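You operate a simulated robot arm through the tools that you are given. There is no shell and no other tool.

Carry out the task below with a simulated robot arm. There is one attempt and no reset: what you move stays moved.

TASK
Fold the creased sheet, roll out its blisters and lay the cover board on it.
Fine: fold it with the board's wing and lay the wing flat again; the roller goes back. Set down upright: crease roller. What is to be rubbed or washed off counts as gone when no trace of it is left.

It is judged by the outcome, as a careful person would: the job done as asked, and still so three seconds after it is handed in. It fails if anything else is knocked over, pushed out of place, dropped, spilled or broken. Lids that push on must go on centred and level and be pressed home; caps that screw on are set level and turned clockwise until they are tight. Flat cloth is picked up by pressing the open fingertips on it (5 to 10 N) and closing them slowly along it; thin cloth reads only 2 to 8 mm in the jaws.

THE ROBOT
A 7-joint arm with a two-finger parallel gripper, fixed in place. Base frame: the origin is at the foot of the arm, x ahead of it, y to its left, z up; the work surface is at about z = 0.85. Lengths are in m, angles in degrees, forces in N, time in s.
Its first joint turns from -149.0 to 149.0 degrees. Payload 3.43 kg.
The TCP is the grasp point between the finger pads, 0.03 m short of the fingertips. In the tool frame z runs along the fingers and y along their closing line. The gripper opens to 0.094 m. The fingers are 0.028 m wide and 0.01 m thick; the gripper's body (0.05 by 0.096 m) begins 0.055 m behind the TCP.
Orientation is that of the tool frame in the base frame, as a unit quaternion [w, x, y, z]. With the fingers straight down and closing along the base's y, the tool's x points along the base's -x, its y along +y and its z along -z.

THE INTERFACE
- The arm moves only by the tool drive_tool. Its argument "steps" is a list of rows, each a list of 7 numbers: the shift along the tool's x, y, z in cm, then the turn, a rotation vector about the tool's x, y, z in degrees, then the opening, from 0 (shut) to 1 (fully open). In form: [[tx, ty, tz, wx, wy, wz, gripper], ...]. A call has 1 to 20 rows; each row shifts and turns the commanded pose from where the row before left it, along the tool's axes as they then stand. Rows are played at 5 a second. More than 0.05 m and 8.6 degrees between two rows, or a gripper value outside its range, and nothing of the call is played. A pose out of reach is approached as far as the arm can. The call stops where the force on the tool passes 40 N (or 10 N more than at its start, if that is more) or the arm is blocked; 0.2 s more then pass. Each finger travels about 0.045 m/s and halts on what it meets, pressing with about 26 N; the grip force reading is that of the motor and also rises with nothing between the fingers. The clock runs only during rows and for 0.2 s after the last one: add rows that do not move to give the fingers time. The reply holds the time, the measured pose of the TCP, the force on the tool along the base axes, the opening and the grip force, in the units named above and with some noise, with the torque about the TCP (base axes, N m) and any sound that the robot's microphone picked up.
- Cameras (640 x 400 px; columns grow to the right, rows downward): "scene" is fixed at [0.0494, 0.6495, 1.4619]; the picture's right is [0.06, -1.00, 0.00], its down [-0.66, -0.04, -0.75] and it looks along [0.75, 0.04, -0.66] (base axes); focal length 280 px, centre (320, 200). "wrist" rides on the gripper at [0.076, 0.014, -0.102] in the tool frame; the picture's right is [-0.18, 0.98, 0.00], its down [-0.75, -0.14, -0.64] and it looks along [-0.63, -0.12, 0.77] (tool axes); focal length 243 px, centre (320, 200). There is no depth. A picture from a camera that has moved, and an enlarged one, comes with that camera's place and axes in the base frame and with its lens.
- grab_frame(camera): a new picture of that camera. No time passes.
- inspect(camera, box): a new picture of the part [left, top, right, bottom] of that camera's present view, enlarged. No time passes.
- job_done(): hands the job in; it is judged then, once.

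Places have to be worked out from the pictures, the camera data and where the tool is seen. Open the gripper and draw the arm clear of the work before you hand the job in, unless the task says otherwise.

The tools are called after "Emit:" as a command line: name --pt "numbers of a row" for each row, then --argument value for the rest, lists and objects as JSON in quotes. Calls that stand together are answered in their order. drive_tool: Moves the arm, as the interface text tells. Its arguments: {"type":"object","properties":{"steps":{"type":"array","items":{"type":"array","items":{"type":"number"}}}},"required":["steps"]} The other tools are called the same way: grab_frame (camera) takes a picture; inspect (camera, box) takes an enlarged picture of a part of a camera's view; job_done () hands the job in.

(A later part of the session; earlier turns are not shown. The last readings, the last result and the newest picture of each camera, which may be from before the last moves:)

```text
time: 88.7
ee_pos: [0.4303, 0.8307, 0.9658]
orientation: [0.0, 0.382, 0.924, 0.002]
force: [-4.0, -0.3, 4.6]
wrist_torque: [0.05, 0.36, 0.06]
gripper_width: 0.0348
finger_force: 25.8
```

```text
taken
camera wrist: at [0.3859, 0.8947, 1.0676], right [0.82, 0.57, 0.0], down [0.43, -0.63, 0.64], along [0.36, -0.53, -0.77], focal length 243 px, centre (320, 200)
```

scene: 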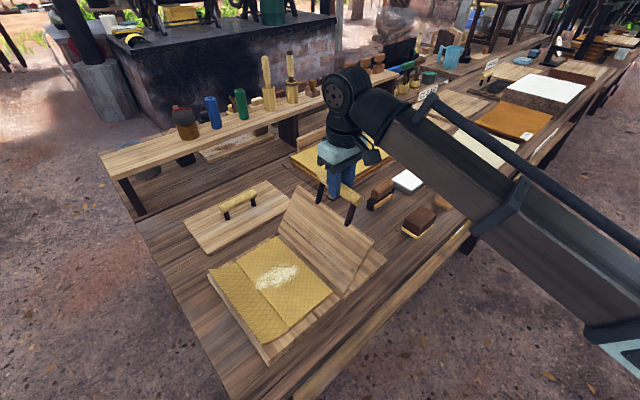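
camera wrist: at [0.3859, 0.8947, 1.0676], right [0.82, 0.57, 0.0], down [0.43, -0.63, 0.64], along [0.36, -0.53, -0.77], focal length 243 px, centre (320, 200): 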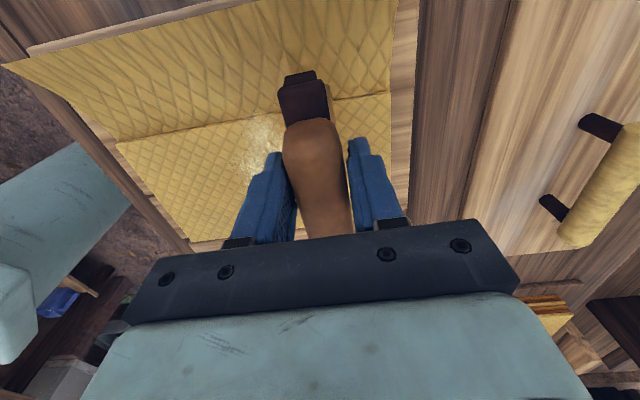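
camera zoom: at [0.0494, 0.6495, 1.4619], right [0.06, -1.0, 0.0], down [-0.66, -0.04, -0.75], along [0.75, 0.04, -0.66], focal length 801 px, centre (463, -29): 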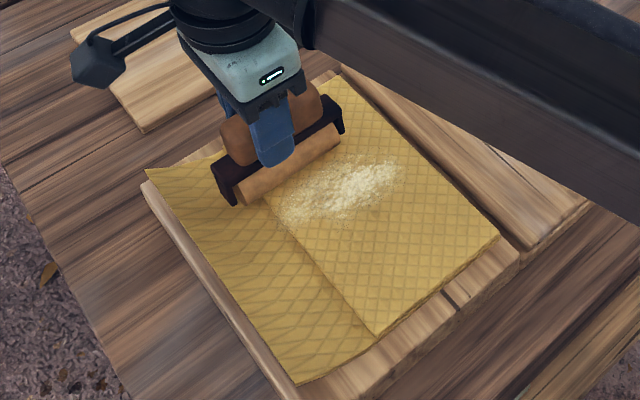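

The blister has faded partly where the roller passed, so it'll take several passes. I'll press slightly more and roll back.

Emit:
drive_tool --pt "0 -0.3 0.08 0 0 0 0.2" --pt "0 -0.6 0 0 0 0 0.2" --pt "0 -0.8 0 0 0 0 0.2" --pt "0 -0.8 0 0 0 0 0.2" --pt "0 -0.8 0 0 0 0 0.2" --pt "0 -0.8 0 0 0 0 0.2" --pt "0 -0.8 0 0 0 0 0.2" --pt "0 -0.8 0 0 0 0 0.2" --pt "0 -0.8 0 0 0 0 0.2" --pt "0 -0.8 0 0 0 0 0.2" --pt "0 -0.8 0 0 0 0 0.2" --pt "0 -0.8 0 0 0 0 0.2" --pt "0 -0.6 0 0 0 0 0.2" --pt "0 -0.3 0 0 0 0 0.2" --pt "0 0 0 0 0 0 0.2"

Emit:
inspect --camera "scene" --box '[190, 210, 350, 350]'

Emit:
grab_frame --camera "wrist"

```text
time: 91.8
ee_pos: [0.3595, 0.7597, 0.965]
orientation: [0.0, 0.383, 0.924, 0.0]
force: [1.7, 0.5, 0.0]
wrist_torque: [0.06, -0.09, 0.01]
gripper_width: 0.0344
finger_force: 25.8
```

```text
2.86 times, centred on (270, 280) of scene
camera zoom: at [0.0494, 0.6495, 1.4619], right [0.06, -1.0, 0.0], down [-0.66, -0.04, -0.75], along [0.75, 0.04, -0.66], focal length 801 px, centre (463, -29)
```

zoom: 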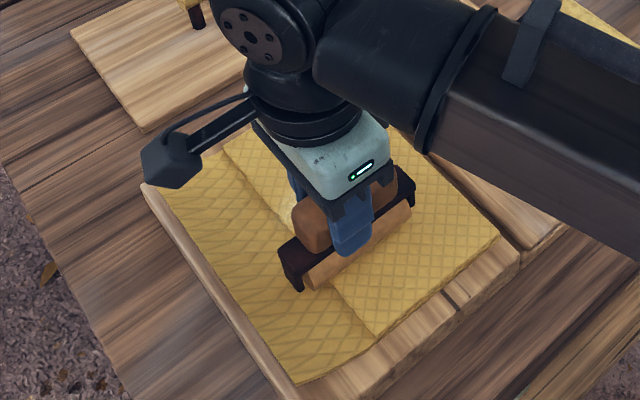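

```text
taken
camera wrist: at [0.3168, 0.8244, 1.0661], right [0.82, 0.57, 0.0], down [0.43, -0.63, 0.64], along [0.36, -0.53, -0.77], focal length 243 px, centre (320, 200)
```

wrist: 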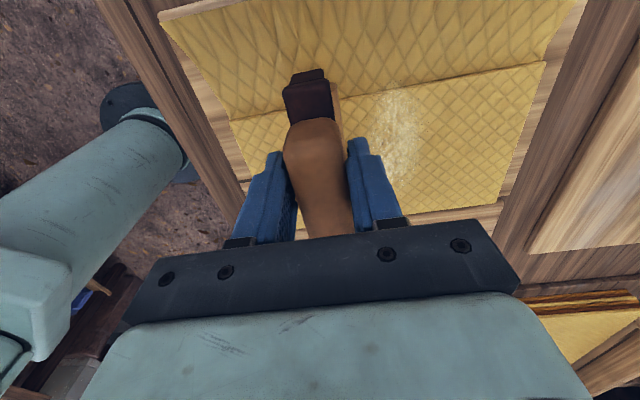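

It's fading further but the contact force dropped, so I'll press about 2 mm deeper and do a forward-and-back stroke.

Emit:
drive_tool --pt "0 0 0.15 0 0 0 0.2" --pt "0 0.5 0.05 0 0 0 0.2" --pt "0 1 0 0 0 0 0.2" --pt "0 1.2 0 0 0 0 0.2" --pt "0 1.2 0 0 0 0 0.2" --pt "0 1.2 0 0 0 0 0.2" --pt "0 1.2 0 0 0 0 0.2" --pt "0 1.2 0 0 0 0 0.2" --pt "0 1.2 0 0 0 0 0.2" --pt "0 0.6 0 0 0 0 0.2" --pt "0 0 0 0 0 0 0.2"

Emit:
grab_frame --camera "wrist"

Emit:
inspect --camera "scene" --box '[190, 210, 350, 350]'

```text
time: 94.2
ee_pos: [0.4258, 0.8261, 0.9621]
orientation: [0.0, 0.383, 0.924, 0.001]
force: [-4.2, -2.4, 6.2]
wrist_torque: [-0.05, 0.36, 0.09]
gripper_width: 0.0349
finger_force: 26.2
```

```text
taken
camera wrist: at [0.3822, 0.8903, 1.064], right [0.82, 0.57, 0.0], down [0.43, -0.63, 0.64], along [0.36, -0.53, -0.77], focal length 243 px, centre (320, 200)
```

wrist: 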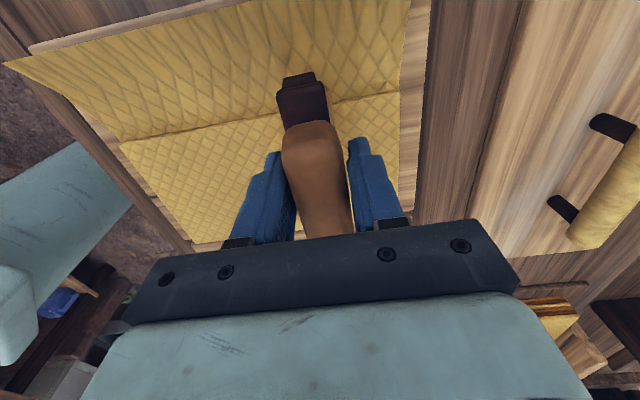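

```text
2.86 times, centred on (270, 280) of scene
camera zoom: at [0.0494, 0.6495, 1.4619], right [0.06, -1.0, 0.0], down [-0.66, -0.04, -0.75], along [0.75, 0.04, -0.66], focal length 801 px, centre (463, -29)
```

zoom: 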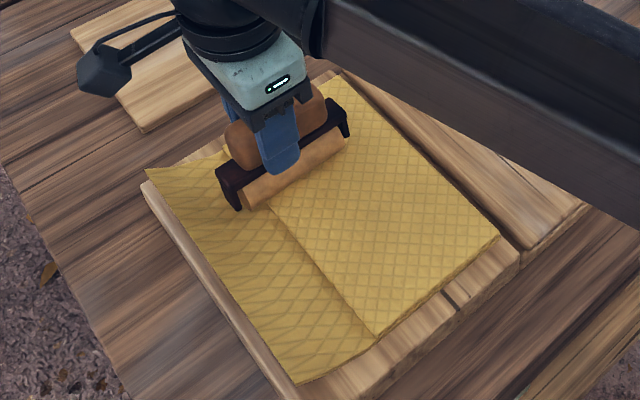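

The patch looks gone. I'll zoom in to check for traces.

Emit:
inspect --camera "scene" --box '[240, 240, 320, 300]'

Emit:
inspect --camera "wrist" --box '[130, 90, 420, 250]'

```text
6.67 times, centred on (280, 270) of scene
camera zoom: at [0.0494, 0.6495, 1.4619], right [0.06, -1.0, 0.0], down [-0.66, -0.04, -0.75], along [0.75, 0.04, -0.66], focal length 1869 px, centre (587, -267)
```

zoom: 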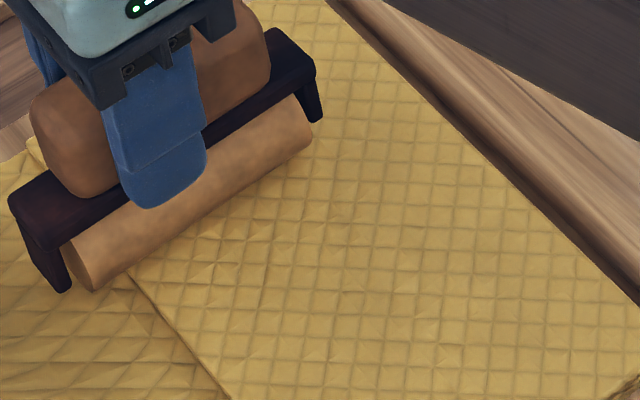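

```text
2.21 times, centred on (275, 170) of wrist
camera zoom: at [0.3822, 0.8903, 1.064], right [0.82, 0.57, 0.0], down [0.43, -0.63, 0.64], along [0.36, -0.53, -0.77], focal length 535 px, centre (419, 266)
```

zoom: 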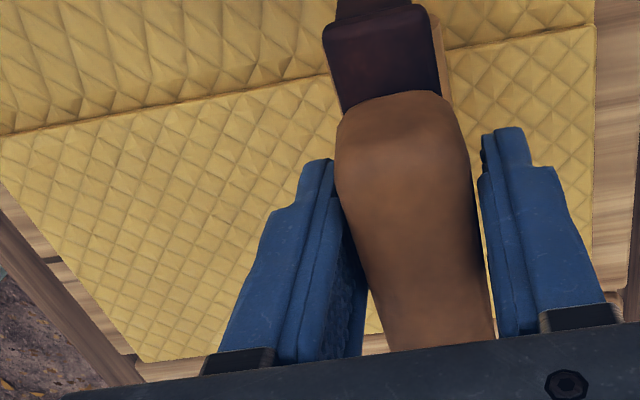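

No trace is visible. For certainty I'll do one more return stroke shifted 3 cm toward the crease, lifting before the shift.

Emit:
drive_tool --pt "0 0 -0.5 0 0 0 0.2" --pt "0 0 -0.7 0 0 0 0.2" --pt "-1.2 0 0 0 0 0 0.2" --pt "-1.5 0 0 0 0 0 0.2" --pt "-0.5 0 0 0 0 0 0.2" --pt "0 0 0.6 0 0 0 0.2" --pt "0 0 0.4 0 0 0 0.2" --pt "0 0 0.15 0 0 0 0.2" --pt "0 -0.5 0 0 0 0 0.2" --pt "0 -0.9 0 0 0 0 0.2" --pt "0 -1 0 0 0 0 0.2" --pt "0 -1 0 0 0 0 0.2" --pt "0 -1 0 0 0 0 0.2" --pt "0 -1 0 0 0 0 0.2" --pt "0 -1 0 0 0 0 0.2" --pt "0 -1 0 0 0 0 0.2" --pt "0 -0.8 0 0 0 0 0.2" --pt "0 -0.4 0 0 0 0 0.2" --pt "0 0 0 0 0 0 0.2"

Emit:
grab_frame --camera "wrist"

Emit:
inspect --camera "scene" --box '[190, 210, 350, 350]'

```text
time: 98.2
ee_pos: [0.3871, 0.7432, 0.9631]
orientation: [-0.001, 0.382, 0.924, 0.0]
force: [0.3, 1.1, -0.1]
wrist_torque: [0.19, 0.0, -0.05]
gripper_width: 0.0345
finger_force: 25.8
```

```text
taken
camera wrist: at [0.3438, 0.8072, 1.0642], right [0.82, 0.57, 0.0], down [0.43, -0.63, 0.64], along [0.36, -0.53, -0.77], focal length 243 px, centre (320, 200)
```

wrist: 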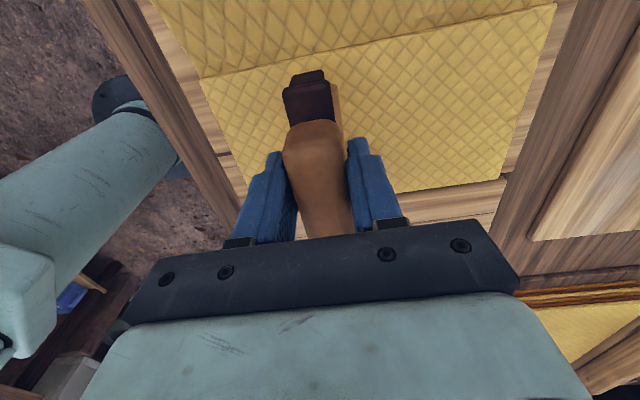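

```text
2.86 times, centred on (270, 280) of scene
camera zoom: at [0.0494, 0.6495, 1.4619], right [0.06, -1.0, 0.0], down [-0.66, -0.04, -0.75], along [0.75, 0.04, -0.66], focal length 801 px, centre (463, -29)
```

zoom: 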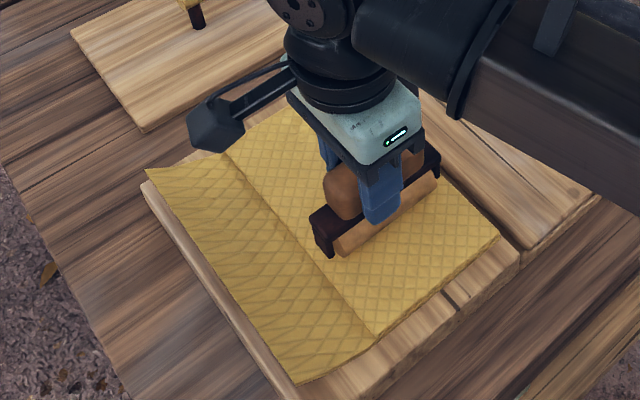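

The flap is clean and unmoved. I'll lift the roller and carry it back to its place.

Emit:
drive_tool --pt "0 0 -0.5 0 0 0 0.2" --pt "0 0 -1.5 0 0 0 0.2" --pt "0 0 -2.2 0 0 0 0.2" --pt "-0.6 0.1 -2 0 0 0 0.2" --pt "-1.6 0.3 -1.2 0 0 0 0.2" --pt "-2.6 0.4 0 0 0 0 0.2" --pt "-3.2 0.5 0 0 0 0 0.2" --pt "-3.2 0.5 0 0 0 0 0.2" --pt "-3.2 0.5 0 0 0 0 0.2" --pt "-3.2 0.5 0 0 0 0 0.2" --pt "-3.2 0.5 0 0 0 0 0.2" --pt "-3.2 0.5 0 0 0 0 0.2" --pt "-3.2 0.6 0 0 0 0 0.2" --pt "-3.2 0.6 0 0 0 0 0.2" --pt "-3.2 0.6 0 0 0 0 0.2" --pt "-2.8 0.5 0 0 0 0 0.2" --pt "-2 0.3 0 0 0 2 0.2" --pt "-1.3 0.2 0 0 0 2.2 0.2" --pt "0 0 0 0 0 0 0.2"

Emit:
inspect --camera "scene" --box '[190, 200, 390, 350]'

```text
time: 102.2
ee_pos: [0.7151, 0.5077, 1.0362]
orientation: [0.001, 0.416, 0.909, 0.0]
force: [-0.1, -0.6, -2.4]
wrist_torque: [0.02, 0.0, -0.02]
gripper_width: 0.0339
finger_force: 26.0
```

```text
2.67 times, centred on (290, 275) of scene
camera zoom: at [0.0494, 0.6495, 1.4619], right [0.06, -1.0, 0.0], down [-0.66, -0.04, -0.75], along [0.75, 0.04, -0.66], focal length 748 px, centre (400, 0)
```

zoom: 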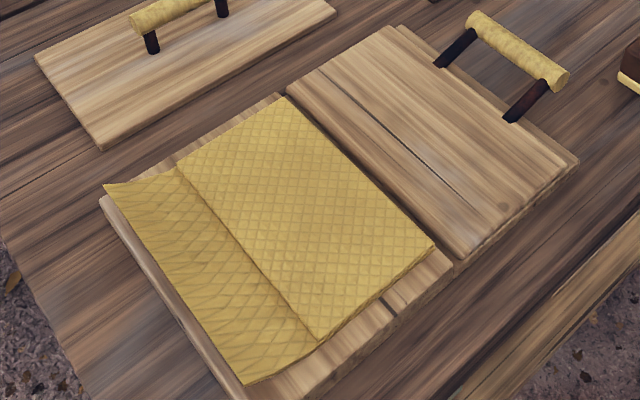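

All blisters are gone. I'll trim the position to the recorded pick-up spot and lower the roller slowly.

Emit:
drive_tool --pt "-0.39 0.07 0.5 0 0 0 0.2" --pt "0 0 1.5 0 0 0 0.2" --pt "0 0 2 0 0 0 0.2" --pt "0 0 2 0 0 0 0.2" --pt "0 0 2 0 0 0 0.2" --pt "0 0 1.3 0 0 0 0.2" --pt "0 0 0.6 0 0 0 0.2" --pt "0 0 0.3 0 0 0 0.2" --pt "0 0 0.2 0 0 0 0.2" --pt "0 0 0 0 0 0 0.2"

Emit:
inspect --camera "scene" --box '[345, 150, 425, 220]'

```text
time: 104.5
ee_pos: [0.7181, 0.5072, 0.9339]
orientation: [0.001, 0.415, 0.91, 0.0]
force: [0.1, 0.4, -2.3]
wrist_torque: [0.01, 0.0, 0.0]
gripper_width: 0.034
finger_force: 26.3
```

```text
5.71 times, centred on (385, 185) of scene
camera zoom: at [0.0494, 0.6495, 1.4619], right [0.06, -1.0, 0.0], down [-0.66, -0.04, -0.75], along [0.75, 0.04, -0.66], focal length 1602 px, centre (-51, 286)
```

zoom: 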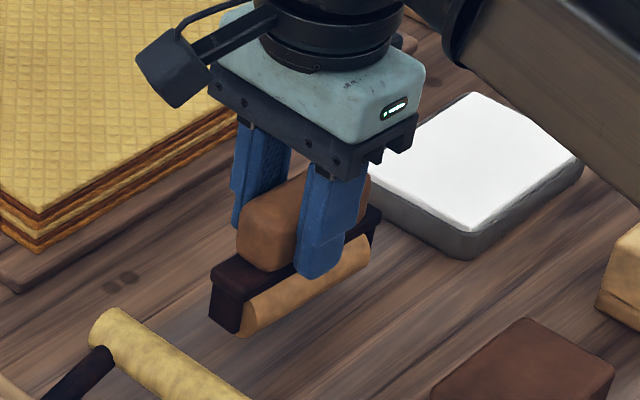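

It lines up with its original place. I'll lower the last few millimetres to contact.

Emit:
drive_tool --pt "0 -0.1 0.2 0 0 0 0.2" --pt "0 0 0.2 0 0 0 0.2" --pt "0 0 0.15 0 0 0 0.2" --pt "0 0 0.1 0 0 0 0.2" --pt "0 0 0 0 0 0 0.2"

```text
time: 105.7
ee_pos: [0.7165, 0.5055, 0.9266]
orientation: [0.0, 0.416, 0.909, 0.001]
force: [1.0, -0.3, -2.0]
wrist_torque: [0.01, 0.0, 0.05]
gripper_width: 0.0342
finger_force: 25.5
```

Emit:
drive_tool --pt "0 0 0.1 0 0 0 0.2" --pt "0 0 0.1 0 0 0 0.2" --pt "0 0 0 0 0 0 0.2"

```text
time: 106.5
ee_pos: [0.7171, 0.5055, 0.9245]
orientation: [0.0, 0.415, 0.91, 0.0]
force: [-0.9, -0.1, -2.4]
wrist_torque: [0.03, 0.01, -0.02]
gripper_width: 0.0343
finger_force: 25.7
```

The roller's weight is still hanging, so it rode up a little in the grip. I'll keep lowering in 1 mm steps until the load goes off.

Emit:
drive_tool --pt "0 0 0.1 0 0 0 0.2" --pt "0 0 0.1 0 0 0 0.2" --pt "0 0 0.1 0 0 0 0.2" --pt "0 0 0 0 0 0 0.2"

```text
time: 107.5
ee_pos: [0.7167, 0.5055, 0.9215]
orientation: [0.0, 0.416, 0.909, 0.0]
force: [-0.2, 0.3, -1.2]
wrist_torque: [0.07, 0.05, 0.02]
gripper_width: 0.0343
finger_force: 25.6
```

Emit:
drive_tool --pt "0 0 0.08 0 0 0 0.2" --pt "0 0 0 0 0 0 0.2"

Emit:
inspect --camera "scene" --box '[345, 150, 425, 220]'

```text
time: 108.0
ee_pos: [0.7168, 0.5053, 0.9211]
orientation: [0.0, 0.417, 0.909, 0.0]
force: [0.2, -0.5, 9.9]
wrist_torque: [0.24, 0.28, 0.02]
gripper_width: 0.0338
finger_force: 25.7
```

```text
5.71 times, centred on (385, 185) of scene
camera zoom: at [0.0494, 0.6495, 1.4619], right [0.06, -1.0, 0.0], down [-0.66, -0.04, -0.75], along [0.75, 0.04, -0.66], focal length 1602 px, centre (-51, 286)
```

zoom: 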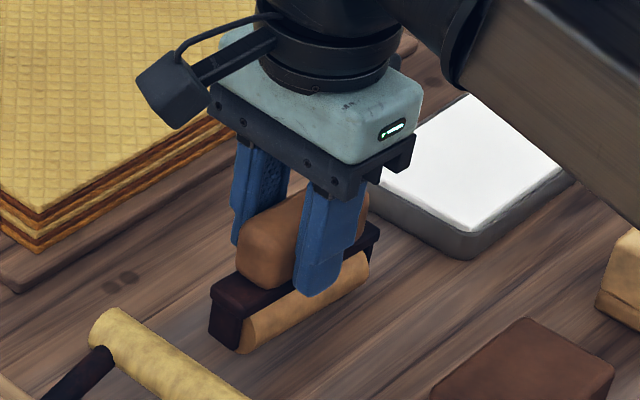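

It's standing on the table in its original spot. I'll ease the pressure, open the fingers and rise clear.

Emit:
drive_tool --pt "0 0 -0.08 0 0 0 0.2" --pt "0 0 0 0 0 0 0.35" --pt "0 0 0 0 0 0 0.45" --pt "0 0 0 0 0 0 0.6" --pt "0 0 0 0 0 0 0.75" --pt "0 0 0 0 0 0 0.75" --pt "0 0 -1 0 0 0 0.75" --pt "0 0 -2 0 0 0 0.75" --pt "0 0 -3 0 0 0 0.75" --pt "0 0 -3.5 0 0 0 0.75" --pt "0 0 -3.5 0 0 0 0.75" --pt "0 0 -3 0 0 0 0.75" --pt "0 0 -1.5 0 0 0 0.75" --pt "0 0 0 0 0 0 0.75"

Emit:
inspect --camera "scene" --box '[345, 150, 425, 220]'

Emit:
inspect --camera "scene" --box '[170, 170, 310, 270]'

Emit:
grab_frame --camera "wrist"

```text
time: 111.0
ee_pos: [0.7177, 0.5054, 1.0969]
orientation: [0.0, 0.416, 0.909, 0.0]
force: [-0.1, 0.2, -1.3]
wrist_torque: [-0.01, -0.04, -0.03]
gripper_width: 0.0705
finger_force: 0.0
```

```text
5.71 times, centred on (385, 185) of scene
camera zoom: at [0.0494, 0.6495, 1.4619], right [0.06, -1.0, 0.0], down [-0.66, -0.04, -0.75], along [0.75, 0.04, -0.66], focal length 1602 px, centre (-51, 286)
```

zoom: 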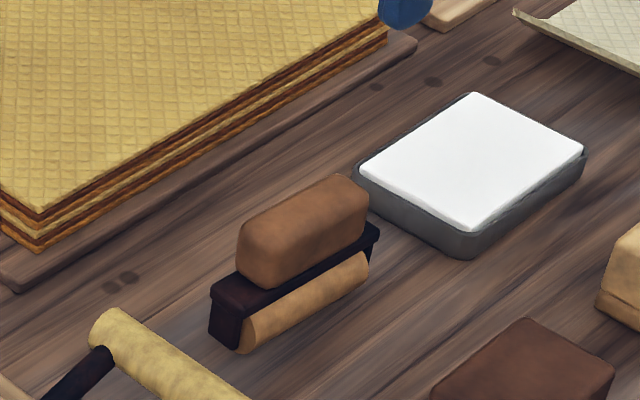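

```text
4.00 times, centred on (240, 220) of scene
camera zoom: at [0.0494, 0.6495, 1.4619], right [0.06, -1.0, 0.0], down [-0.66, -0.04, -0.75], along [0.75, 0.04, -0.66], focal length 1122 px, centre (640, 120)
```

zoom: 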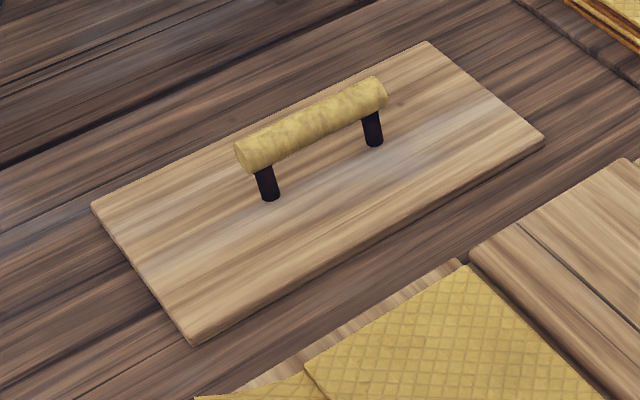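

```text
taken
camera wrist: at [0.6783, 0.5726, 1.1978], right [0.86, 0.5, 0.0], down [0.39, -0.66, 0.64], along [0.32, -0.55, -0.77], focal length 243 px, centre (320, 200)
```

wrist: 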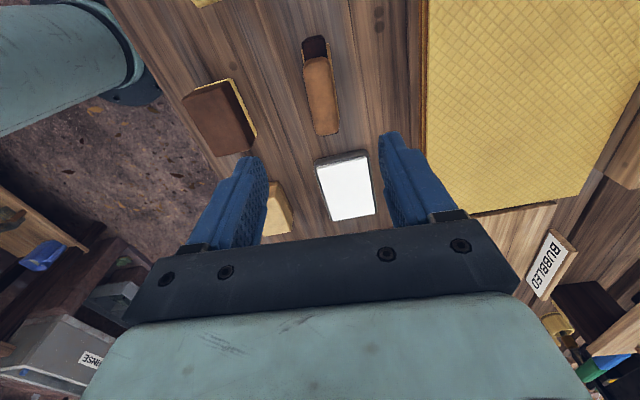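

The roller is back, upright. The cover board's handle centre is near (0.67, 0.93), about 1.14 m out, beyond the vertical-tool reach, so I'll take it with the tool tilted outward. First I'll square the yaw and move toward it at height.

Emit:
drive_tool --pt "0 0 0 0 0 -2 0.75" --pt "0 0 0 0 0 -2.1 0.75" --pt "0.6 0.1 0 0 0 0 0.75" --pt "1.6 0.3 0 0 0 0 0.75" --pt "2.6 0.5 0 0 0 0 0.75" --pt "3.2 0.6 0 0 0 0 0.75" --pt "3.2 0.6 0 0 0 0 0.75" --pt "3.2 0.6 0 0 0 0 0.75" --pt "3.2 0.6 0 0 0 0 0.75" --pt "3.2 0.6 0 0 0 0 0.75" --pt "3.2 0.6 0 0 0 0 0.75" --pt "3.2 0.6 0 0 0 0 0.75" --pt "3.2 0.6 0 0 0 0 0.75" --pt "1.6 0.5 0 0 0 0 0.75" --pt "0.8 0.3 0 0 0 0 0.75" --pt "0 0 0 0 0 0 0.75"

Emit:
grab_frame --camera "wrist"

Emit:
grab_frame --camera "scene"

```text
time: 114.5
ee_pos: [0.5292, 0.784, 1.0984]
orientation: [0.0, 0.383, 0.924, 0.001]
force: [0.3, 0.5, 0.1]
wrist_torque: [-0.02, -0.02, 0.03]
gripper_width: 0.0704
finger_force: 0.0
```

```text
taken
camera wrist: at [0.4866, 0.8483, 1.1991], right [0.83, 0.56, 0.0], down [0.43, -0.63, 0.64], along [0.36, -0.53, -0.77], focal length 243 px, centre (320, 200)
```

wrist: 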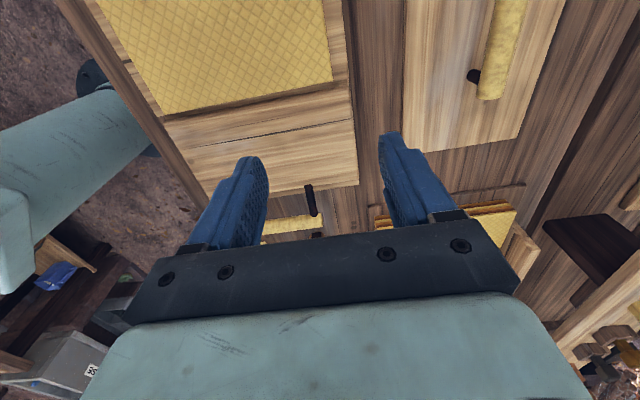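

```text
taken
```

scene: 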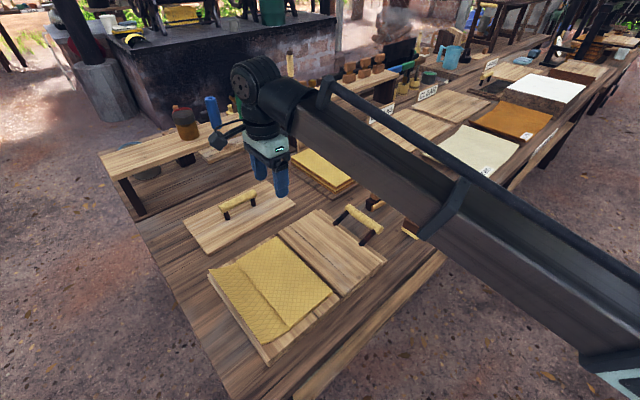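

Triangulation puts the cover handle's bar at about h=1.114, p=0.191, z≈0.915. I'll tilt the tool outward in place, in stages, checking that the arm follows.

Emit:
drive_tool --pt "0 0 0 -4 0 0 0.65" --pt "0 0 0 -7 0 0 0.65" --pt "0 0 0 -7 0 0 0.65" --pt "0 0 0 -7 0 0 0.65" --pt "0 0 0 -7 0 0 0.65" --pt "0 0 0 -7 0 0 0.65" --pt "0 0 0 -5 0 0 0.65" --pt "0 0 0 0 0 0 0.65" --pt "0 0 0 0 0 0 0.65"

Emit:
grab_frame --camera "scene"

Emit:
grab_frame --camera "wrist"

```text
time: 116.5
ee_pos: [0.532, 0.784, 1.0979]
orientation: [0.144, 0.356, 0.856, 0.346]
force: [0.8, 0.6, -0.2]
wrist_torque: [0.01, -0.01, 0.01]
gripper_width: 0.0612
finger_force: 0.1
```

```text
taken
```

scene: 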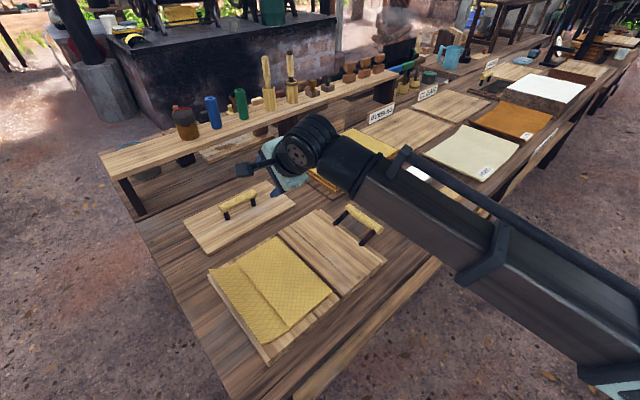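

```text
taken
camera wrist: at [0.4351, 0.795, 1.1798], right [0.63, 0.37, 0.68], down [0.14, -0.92, 0.36], along [0.76, -0.13, -0.63], focal length 243 px, centre (320, 200)
```

wrist: 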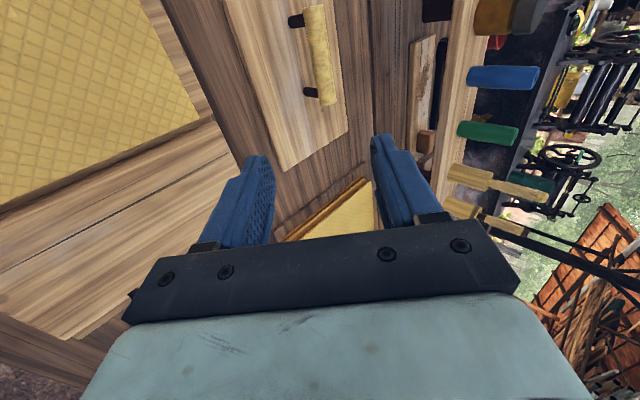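

The arm holds the 44° tilt, and the bar lies almost exactly along the finger direction, about 26 cm ahead. I'll advance 18 cm and check.

Emit:
drive_tool --pt "0.2 0 0.6 0 0 0 0.65" --pt "0.3 0 1.5 0 0 0 0.65" --pt "0.4 0 2.4 0 0 0 0.65" --pt "0.3 0 2.6 0 0 0 0.65" --pt "0 0 2.6 0 0 0 0.65" --pt "0 0 2.6 0 0 0 0.65" --pt "0 0 2.6 0 0 0 0.65" --pt "0 0 1.8 0 0 0 0.65" --pt "0 0 0.9 0 0 0 0.65" --pt "0 0 0 0 0 0 0.65" --pt "0 0 0 0 0 0 0.65"

Emit:
grab_frame --camera "wrist"

Emit:
inspect --camera "scene" --box '[170, 130, 350, 270]'

```text
time: 118.8
ee_pos: [0.6098, 0.881, 0.9705]
orientation: [0.144, 0.355, 0.856, 0.347]
force: [0.4, -0.4, 0.6]
wrist_torque: [0.02, 0.02, -0.04]
gripper_width: 0.061
finger_force: 0.2
```

```text
taken
camera wrist: at [0.5133, 0.8905, 1.0538], right [0.63, 0.37, 0.68], down [0.14, -0.92, 0.36], along [0.76, -0.13, -0.63], focal length 243 px, centre (320, 200)
```

wrist: 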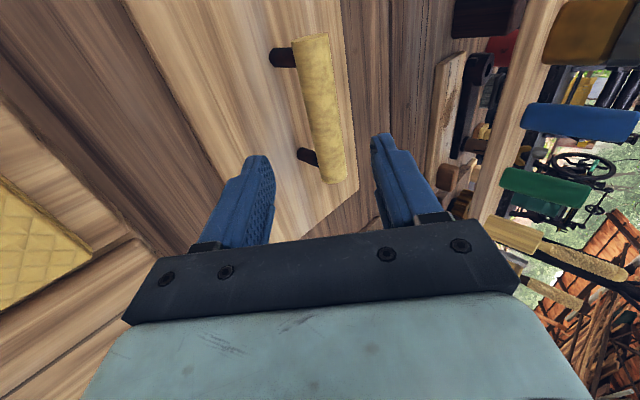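

```text
2.86 times, centred on (260, 200) of scene
camera zoom: at [0.0494, 0.6495, 1.4619], right [0.06, -1.0, 0.0], down [-0.66, -0.04, -0.75], along [0.75, 0.04, -0.66], focal length 801 px, centre (491, 200)
```

zoom: 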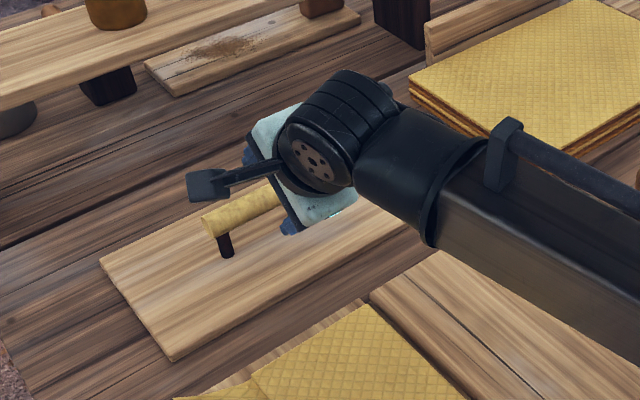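

The bar's centre is on the finger line, about 8 cm ahead. I'll trim 4 mm and 2° of yaw, narrow to 5 cm and advance around the bar.

Emit:
drive_tool --pt "0 0.4 0.5 0 -1.39 1.44 0.55" --pt "0 0 1.2 0 0 0 0.55" --pt "0 0 1.5 0 0 0 0.55" --pt "0 0 1.2 0 0 0 0.55" --pt "0 0 0.8 0 0 0 0.55" --pt "0 0 0 0 0 0 0.55"

Emit:
grab_frame --camera "wrist"

Emit:
inspect --camera "scene" --box '[200, 150, 310, 250]'

```text
time: 120.2
ee_pos: [0.6391, 0.9063, 0.935]
orientation: [0.15, 0.37, 0.85, 0.344]
force: [1.3, 0.3, -0.9]
wrist_torque: [0.04, -0.03, 0.0]
gripper_width: 0.0518
finger_force: 0.2
```

```text
taken
camera wrist: at [0.5422, 0.9205, 1.0177], right [0.64, 0.35, 0.68], down [0.11, -0.92, 0.36], along [0.76, -0.16, -0.63], focal length 243 px, centre (320, 200)
```

wrist: 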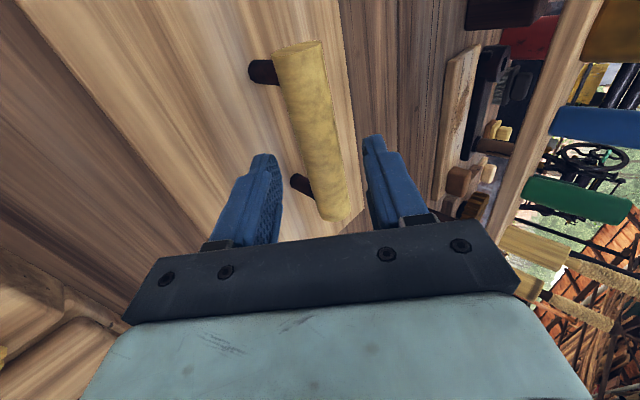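

```text
4.00 times, centred on (255, 200) of scene
camera zoom: at [0.0494, 0.6495, 1.4619], right [0.06, -1.0, 0.0], down [-0.66, -0.04, -0.75], along [0.75, 0.04, -0.66], focal length 1122 px, centre (580, 200)
```

zoom: 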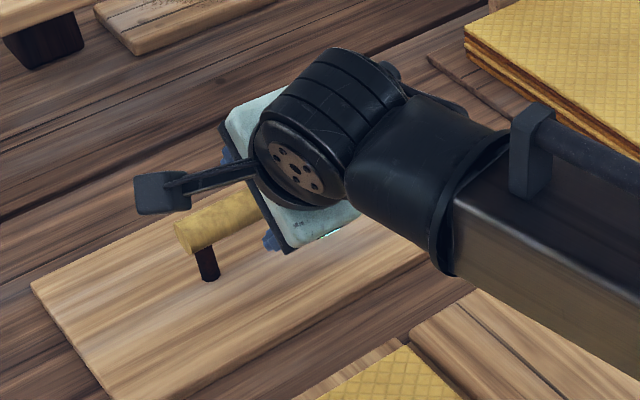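

The bar is centred between the fingers, about 2.6 cm ahead of the TCP. I'll advance another 1.7 cm and close.

Emit:
drive_tool --pt "0.4 0 0.6 0 0 0 0.55" --pt "0 0 0.7 0 0 0 0.55" --pt "0 0 0.4 0 0 0 0.55" --pt "0 0 0 0 0 0 0.45" --pt "0 0 0 0 0 0 0.35" --pt "0 0 0 0 0 0 0.25" --pt "0 0 0 0 0 0 0.15" --pt "0 0 0 0 0 0 0.15" --pt "0 0 0 0 0 0 0.15"

Emit:
grab_frame --camera "wrist"

```text
time: 122.2
ee_pos: [0.6439, 0.916, 0.9225]
orientation: [0.15, 0.37, 0.85, 0.344]
force: [1.1, 1.0, 2.2]
wrist_torque: [-0.5, -0.6, 0.42]
gripper_width: 0.0258
finger_force: 26.1
```

```text
taken
camera wrist: at [0.5476, 0.9308, 1.0065], right [0.64, 0.35, 0.68], down [0.11, -0.92, 0.36], along [0.76, -0.16, -0.63], focal length 243 px, centre (320, 200)
```

wrist: 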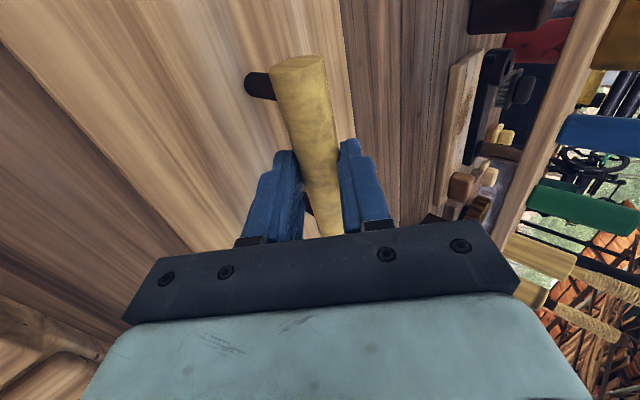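

The bar is gripped at 2.6 cm. I'll lift straight up 2 cm and check the load and whether the board hangs level.

Emit:
drive_tool --pt "0 0.14 -0.14 0 0 0 0.15" --pt "0 0.28 -0.29 0 0 0 0.15" --pt "0 0.42 -0.43 0 0 0 0.15" --pt "0 0.56 -0.57 0 0 0 0.15" --pt "0 0 0 0 0 0 0.15" --pt "0 0 0 0 0 0 0.15"

Emit:
inspect --camera "scene" --box '[170, 140, 330, 270]'

Emit:
grab_frame --camera "wrist"

```text
time: 123.7
ee_pos: [0.6445, 0.9165, 0.9439]
orientation: [0.151, 0.371, 0.849, 0.344]
force: [-0.2, 0.2, -0.4]
wrist_torque: [0.0, 0.02, -0.01]
gripper_width: 0.0139
finger_force: 0.0
```

```text
3.08 times, centred on (250, 205) of scene
camera zoom: at [0.0494, 0.6495, 1.4619], right [0.06, -1.0, 0.0], down [-0.66, -0.04, -0.75], along [0.75, 0.04, -0.66], focal length 863 px, centre (535, 185)
```

zoom: 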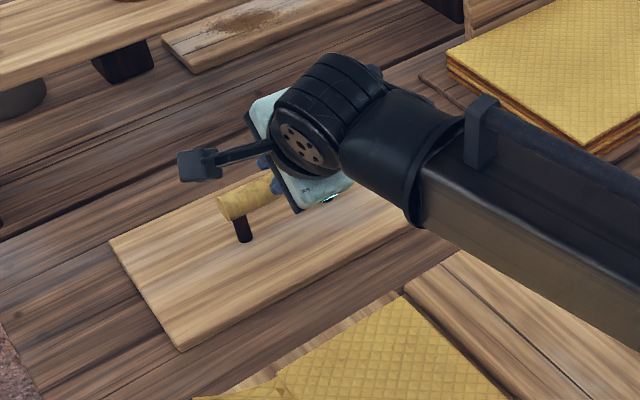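

```text
taken
camera wrist: at [0.548, 0.9315, 1.0262], right [0.64, 0.35, 0.68], down [0.11, -0.93, 0.36], along [0.76, -0.16, -0.63], focal length 243 px, centre (320, 200)
```

wrist: 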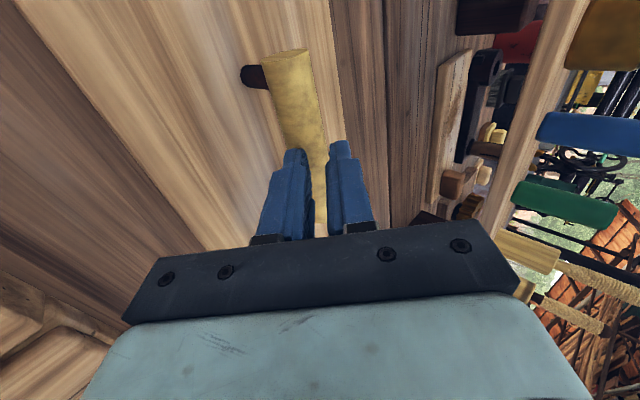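

The bar slid out of the fingertips without lifting, so it sat too near the tips. The board only shifted about 1 cm outward. I'll back off, open, and measure again.

Emit:
drive_tool --pt "0 0 -0.8 0 0 0 0.15" --pt "0 0 -1.2 0 0 0 0.15" --pt "0 0 -1 0 0 0 0.4" --pt "0 0 0 0 0 0 0.65" --pt "0 0 0 0 0 0 0.65" --pt "0 0 0 0 0 0 0.65"

Emit:
grab_frame --camera "wrist"

Emit:
inspect --camera "scene" --box '[170, 170, 290, 270]'

```text
time: 125.0
ee_pos: [0.6285, 0.9024, 0.9659]
orientation: [0.15, 0.37, 0.85, 0.343]
force: [-0.6, 0.4, -0.6]
wrist_torque: [-0.03, -0.03, 0.01]
gripper_width: 0.061
finger_force: 0.0
```

```text
taken
camera wrist: at [0.5328, 0.9176, 1.0484], right [0.64, 0.35, 0.68], down [0.11, -0.93, 0.36], along [0.76, -0.16, -0.63], focal length 243 px, centre (320, 200)
```

wrist: 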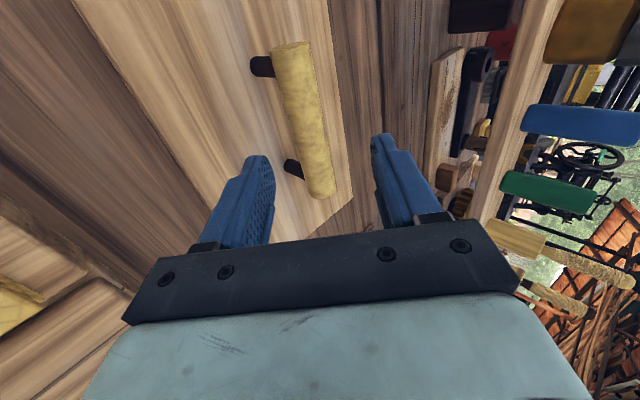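

```text
4.00 times, centred on (230, 220) of scene
camera zoom: at [0.0494, 0.6495, 1.4619], right [0.06, -1.0, 0.0], down [-0.66, -0.04, -0.75], along [0.75, 0.04, -0.66], focal length 1122 px, centre (680, 120)
```

zoom: 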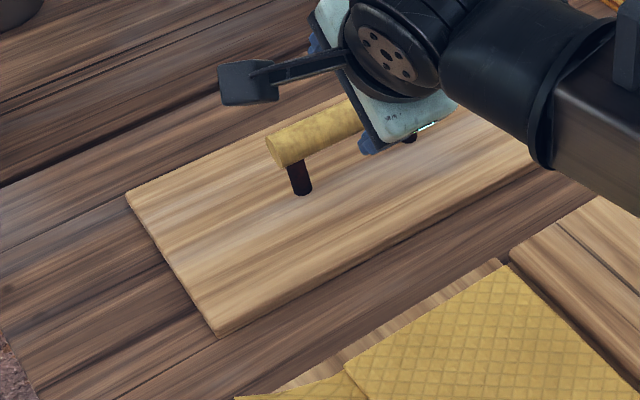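

Both views agree on the bar centre at about (0.653, 0.930, 0.918). I'll correct the line (−7 mm, 2.5° yaw) and go in about 1 cm deeper this time.

Emit:
drive_tool --pt "0.2 -0.68 0 0 -1.74 1.8 0.55" --pt "0 0 0.8 0 0 0 0.55" --pt "0 0 1.2 0 0 0 0.55" --pt "0 0 1 0 0 0 0.55" --pt "0 0 0.5 0 0 0 0.55" --pt "0 0 0 0 0 0 0.55"

Emit:
grab_frame --camera "wrist"

```text
time: 126.5
ee_pos: [0.6413, 0.9165, 0.936]
orientation: [0.158, 0.389, 0.841, 0.341]
force: [0.8, -0.3, 0.5]
wrist_torque: [0.01, 0.0, 0.01]
gripper_width: 0.0518
finger_force: 0.1
```

```text
taken
camera wrist: at [0.5471, 0.9347, 1.0181], right [0.66, 0.32, 0.68], down [0.07, -0.93, 0.36], along [0.75, -0.19, -0.63], focal length 243 px, centre (320, 200)
```

wrist: 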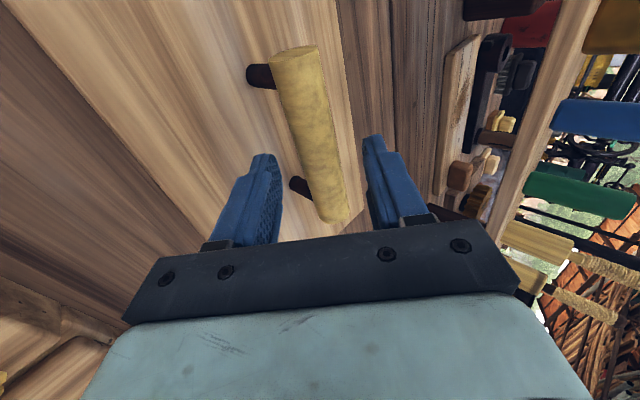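

By image scale, compared with my earlier grips of the same kind of bar, the bar is still about 4 cm ahead, so it's lower than I triangulated, z≈0.905. I'll narrow to about 4.2 cm and advance carefully.

Emit:
drive_tool --pt "0 0 0.5 0 0 0 0.45" --pt "0 0 0.8 0 0 0 0.45" --pt "0 0 0.6 0 0 0 0.45" --pt "0 0 0.2 0 0 0 0.45" --pt "0 0 0 0 0 0 0.45"

Emit:
grab_frame --camera "wrist"

Emit:
inspect --camera "scene" --box '[200, 160, 290, 240]'

```text
time: 127.7
ee_pos: [0.6539, 0.926, 0.92]
orientation: [0.157, 0.389, 0.842, 0.34]
force: [-0.3, 0.1, 0.5]
wrist_torque: [-0.04, -0.03, -0.01]
gripper_width: 0.0421
finger_force: 0.0
```

```text
taken
camera wrist: at [0.558, 0.9443, 1.0027], right [0.66, 0.32, 0.68], down [0.07, -0.93, 0.36], along [0.75, -0.19, -0.63], focal length 243 px, centre (320, 200)
```

wrist: 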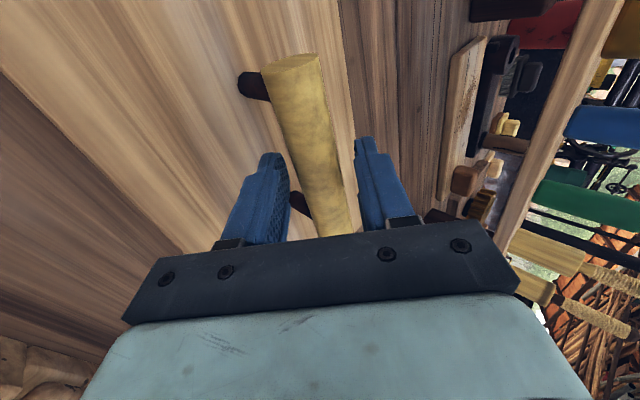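

```text
5.00 times, centred on (245, 200) of scene
camera zoom: at [0.0494, 0.6495, 1.4619], right [0.06, -1.0, 0.0], down [-0.66, -0.04, -0.75], along [0.75, 0.04, -0.66], focal length 1402 px, centre (695, 200)
```

zoom: 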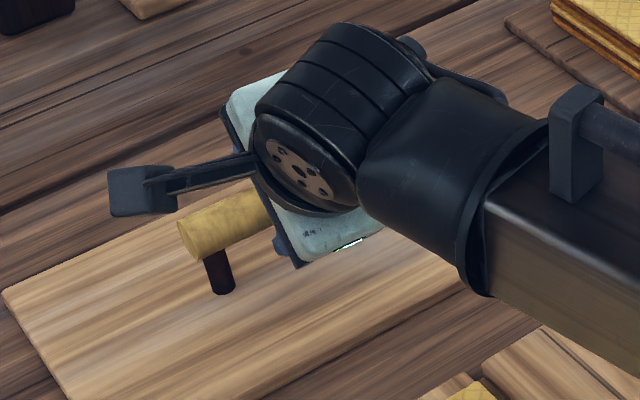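

The bar is now about 1.5–2 cm ahead of the TCP, with no contact. I'll advance 0.8 cm more and grip.

Emit:
drive_tool --pt "0 0 0.3 0 0 0 0.45" --pt "0 0 0.3 0 0 0 0.45" --pt "0 0 0.2 0 0 0 0.45" --pt "0 0 0 0 0 0 0.45"

Emit:
grab_frame --camera "wrist"

```text
time: 128.7
ee_pos: [0.6575, 0.93, 0.9153]
orientation: [0.157, 0.388, 0.842, 0.341]
force: [-0.5, -0.4, -1.1]
wrist_torque: [0.0, -0.06, 0.01]
gripper_width: 0.0423
finger_force: 0.1
```

```text
taken
camera wrist: at [0.5622, 0.9481, 0.997], right [0.66, 0.32, 0.68], down [0.07, -0.93, 0.36], along [0.75, -0.19, -0.63], focal length 243 px, centre (320, 200)
```

wrist: 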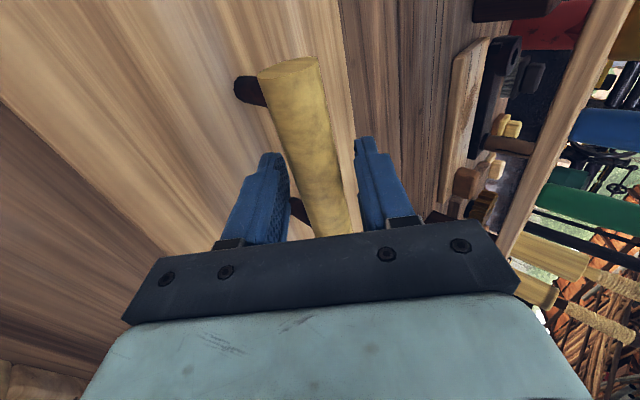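

Good depth. I'll go 4 mm further, close, and test-lift a few millimetres.

Emit:
drive_tool --pt "0 0 0.2 0 0 0 0.45" --pt "0 0 0.2 0 0 0 0.45" --pt "0 0 0 0 0 0 0.35" --pt "0 0 0 0 0 0 0.25" --pt "0 0 0 0 0 0 0.15" --pt "0 0 0 0 0 0 0.1" --pt "0 0 0 0 0 0 0.1" --pt "0 0 0 0 0 0 0.1"

Emit:
grab_frame --camera "wrist"

```text
time: 130.4
ee_pos: [0.66, 0.9304, 0.9141]
orientation: [0.157, 0.388, 0.842, 0.341]
force: [0.8, 0.0, 8.6]
wrist_torque: [-0.23, -0.21, 0.3]
gripper_width: 0.0269
finger_force: 26.0
```

```text
taken
camera wrist: at [0.5642, 0.9498, 0.9957], right [0.66, 0.32, 0.68], down [0.07, -0.93, 0.36], along [0.75, -0.19, -0.63], focal length 243 px, centre (320, 200)
```

wrist: 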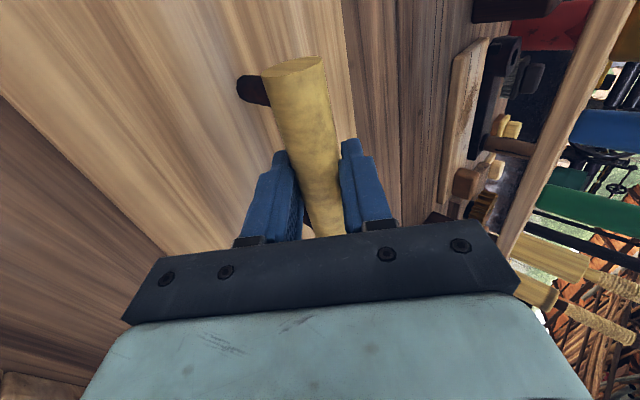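

Emit:
drive_tool --pt "0 0.14 -0.14 0 0 0 0.1" --pt "0 0.21 -0.22 0 0 0 0.1" --pt "0 0.21 -0.22 0 0 0 0.1" --pt "0 0 0 0 0 0 0.1" --pt "0 0 0 0 0 0 0.1"

Emit:
grab_frame --camera "wrist"

Emit:
inspect --camera "scene" --box '[170, 160, 290, 270]'

```text
time: 131.7
ee_pos: [0.6597, 0.9311, 0.9206]
orientation: [0.157, 0.389, 0.842, 0.34]
force: [-0.4, -0.4, -4.6]
wrist_torque: [-0.01, 0.04, -0.03]
gripper_width: 0.0259
finger_force: 25.7
```

```text
taken
camera wrist: at [0.5641, 0.9494, 1.0026], right [0.66, 0.32, 0.68], down [0.07, -0.93, 0.36], along [0.75, -0.19, -0.63], focal length 243 px, centre (320, 200)
```

wrist: 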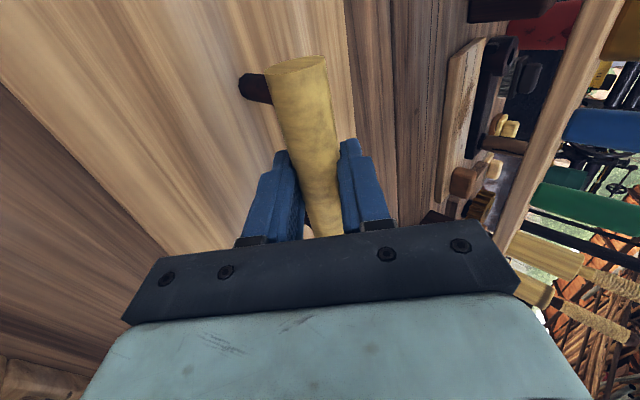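

```text
3.64 times, centred on (230, 215) of scene
camera zoom: at [0.0494, 0.6495, 1.4619], right [0.06, -1.0, 0.0], down [-0.66, -0.04, -0.75], along [0.75, 0.04, -0.66], focal length 1020 px, centre (647, 146)
```

zoom: 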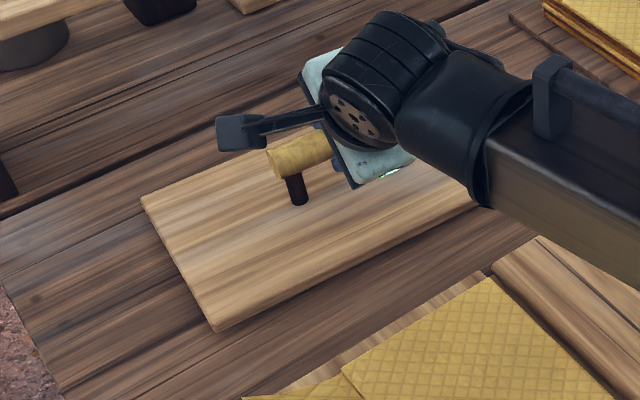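

The board is off the table, about 4.6 N hanging and held well. I'll lift it another 9 cm.

Emit:
drive_tool --pt "0 0.28 -0.29 0 0 0 0.1" --pt "0 0.56 -0.57 0 0 0 0.1" --pt "0 0.84 -0.86 0 0 0 0.1" --pt "0 0.97 -1 0 0 0 0.1" --pt "0 0.97 -1 0 0 0 0.1" --pt "0 0.97 -1 0 0 0 0.1" --pt "0 0.84 -0.86 0 0 0 0.1" --pt "0 0.56 -0.57 0 0 0 0.1" --pt "0 0.28 -0.29 0 0 0 0.1" --pt "0 0 0 0 0 0 0.1"

Emit:
grab_frame --camera "scene"

Emit:
grab_frame --camera "wrist"

```text
time: 133.8
ee_pos: [0.661, 0.9315, 1.01]
orientation: [0.157, 0.388, 0.842, 0.34]
force: [0.3, 0.8, -4.2]
wrist_torque: [-0.01, 0.03, 0.0]
gripper_width: 0.0258
finger_force: 26.0
```

```text
taken
```

scene: 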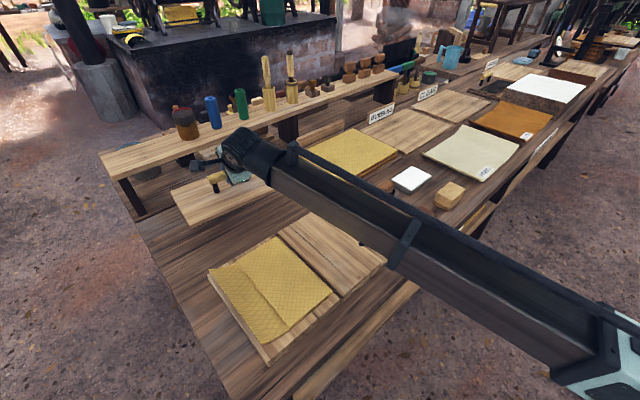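

```text
taken
camera wrist: at [0.5646, 0.9502, 1.0922], right [0.66, 0.32, 0.68], down [0.07, -0.93, 0.36], along [0.75, -0.19, -0.63], focal length 243 px, centre (320, 200)
```

wrist: 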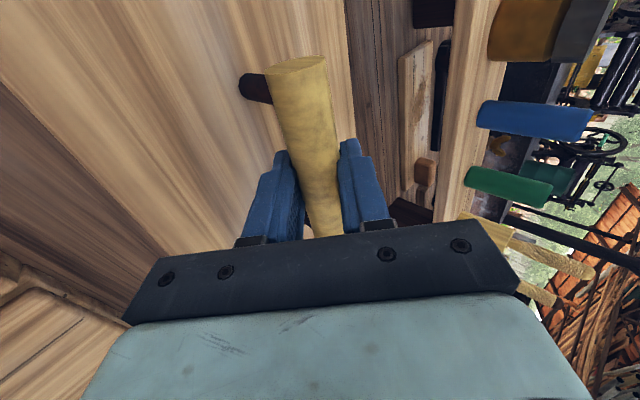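

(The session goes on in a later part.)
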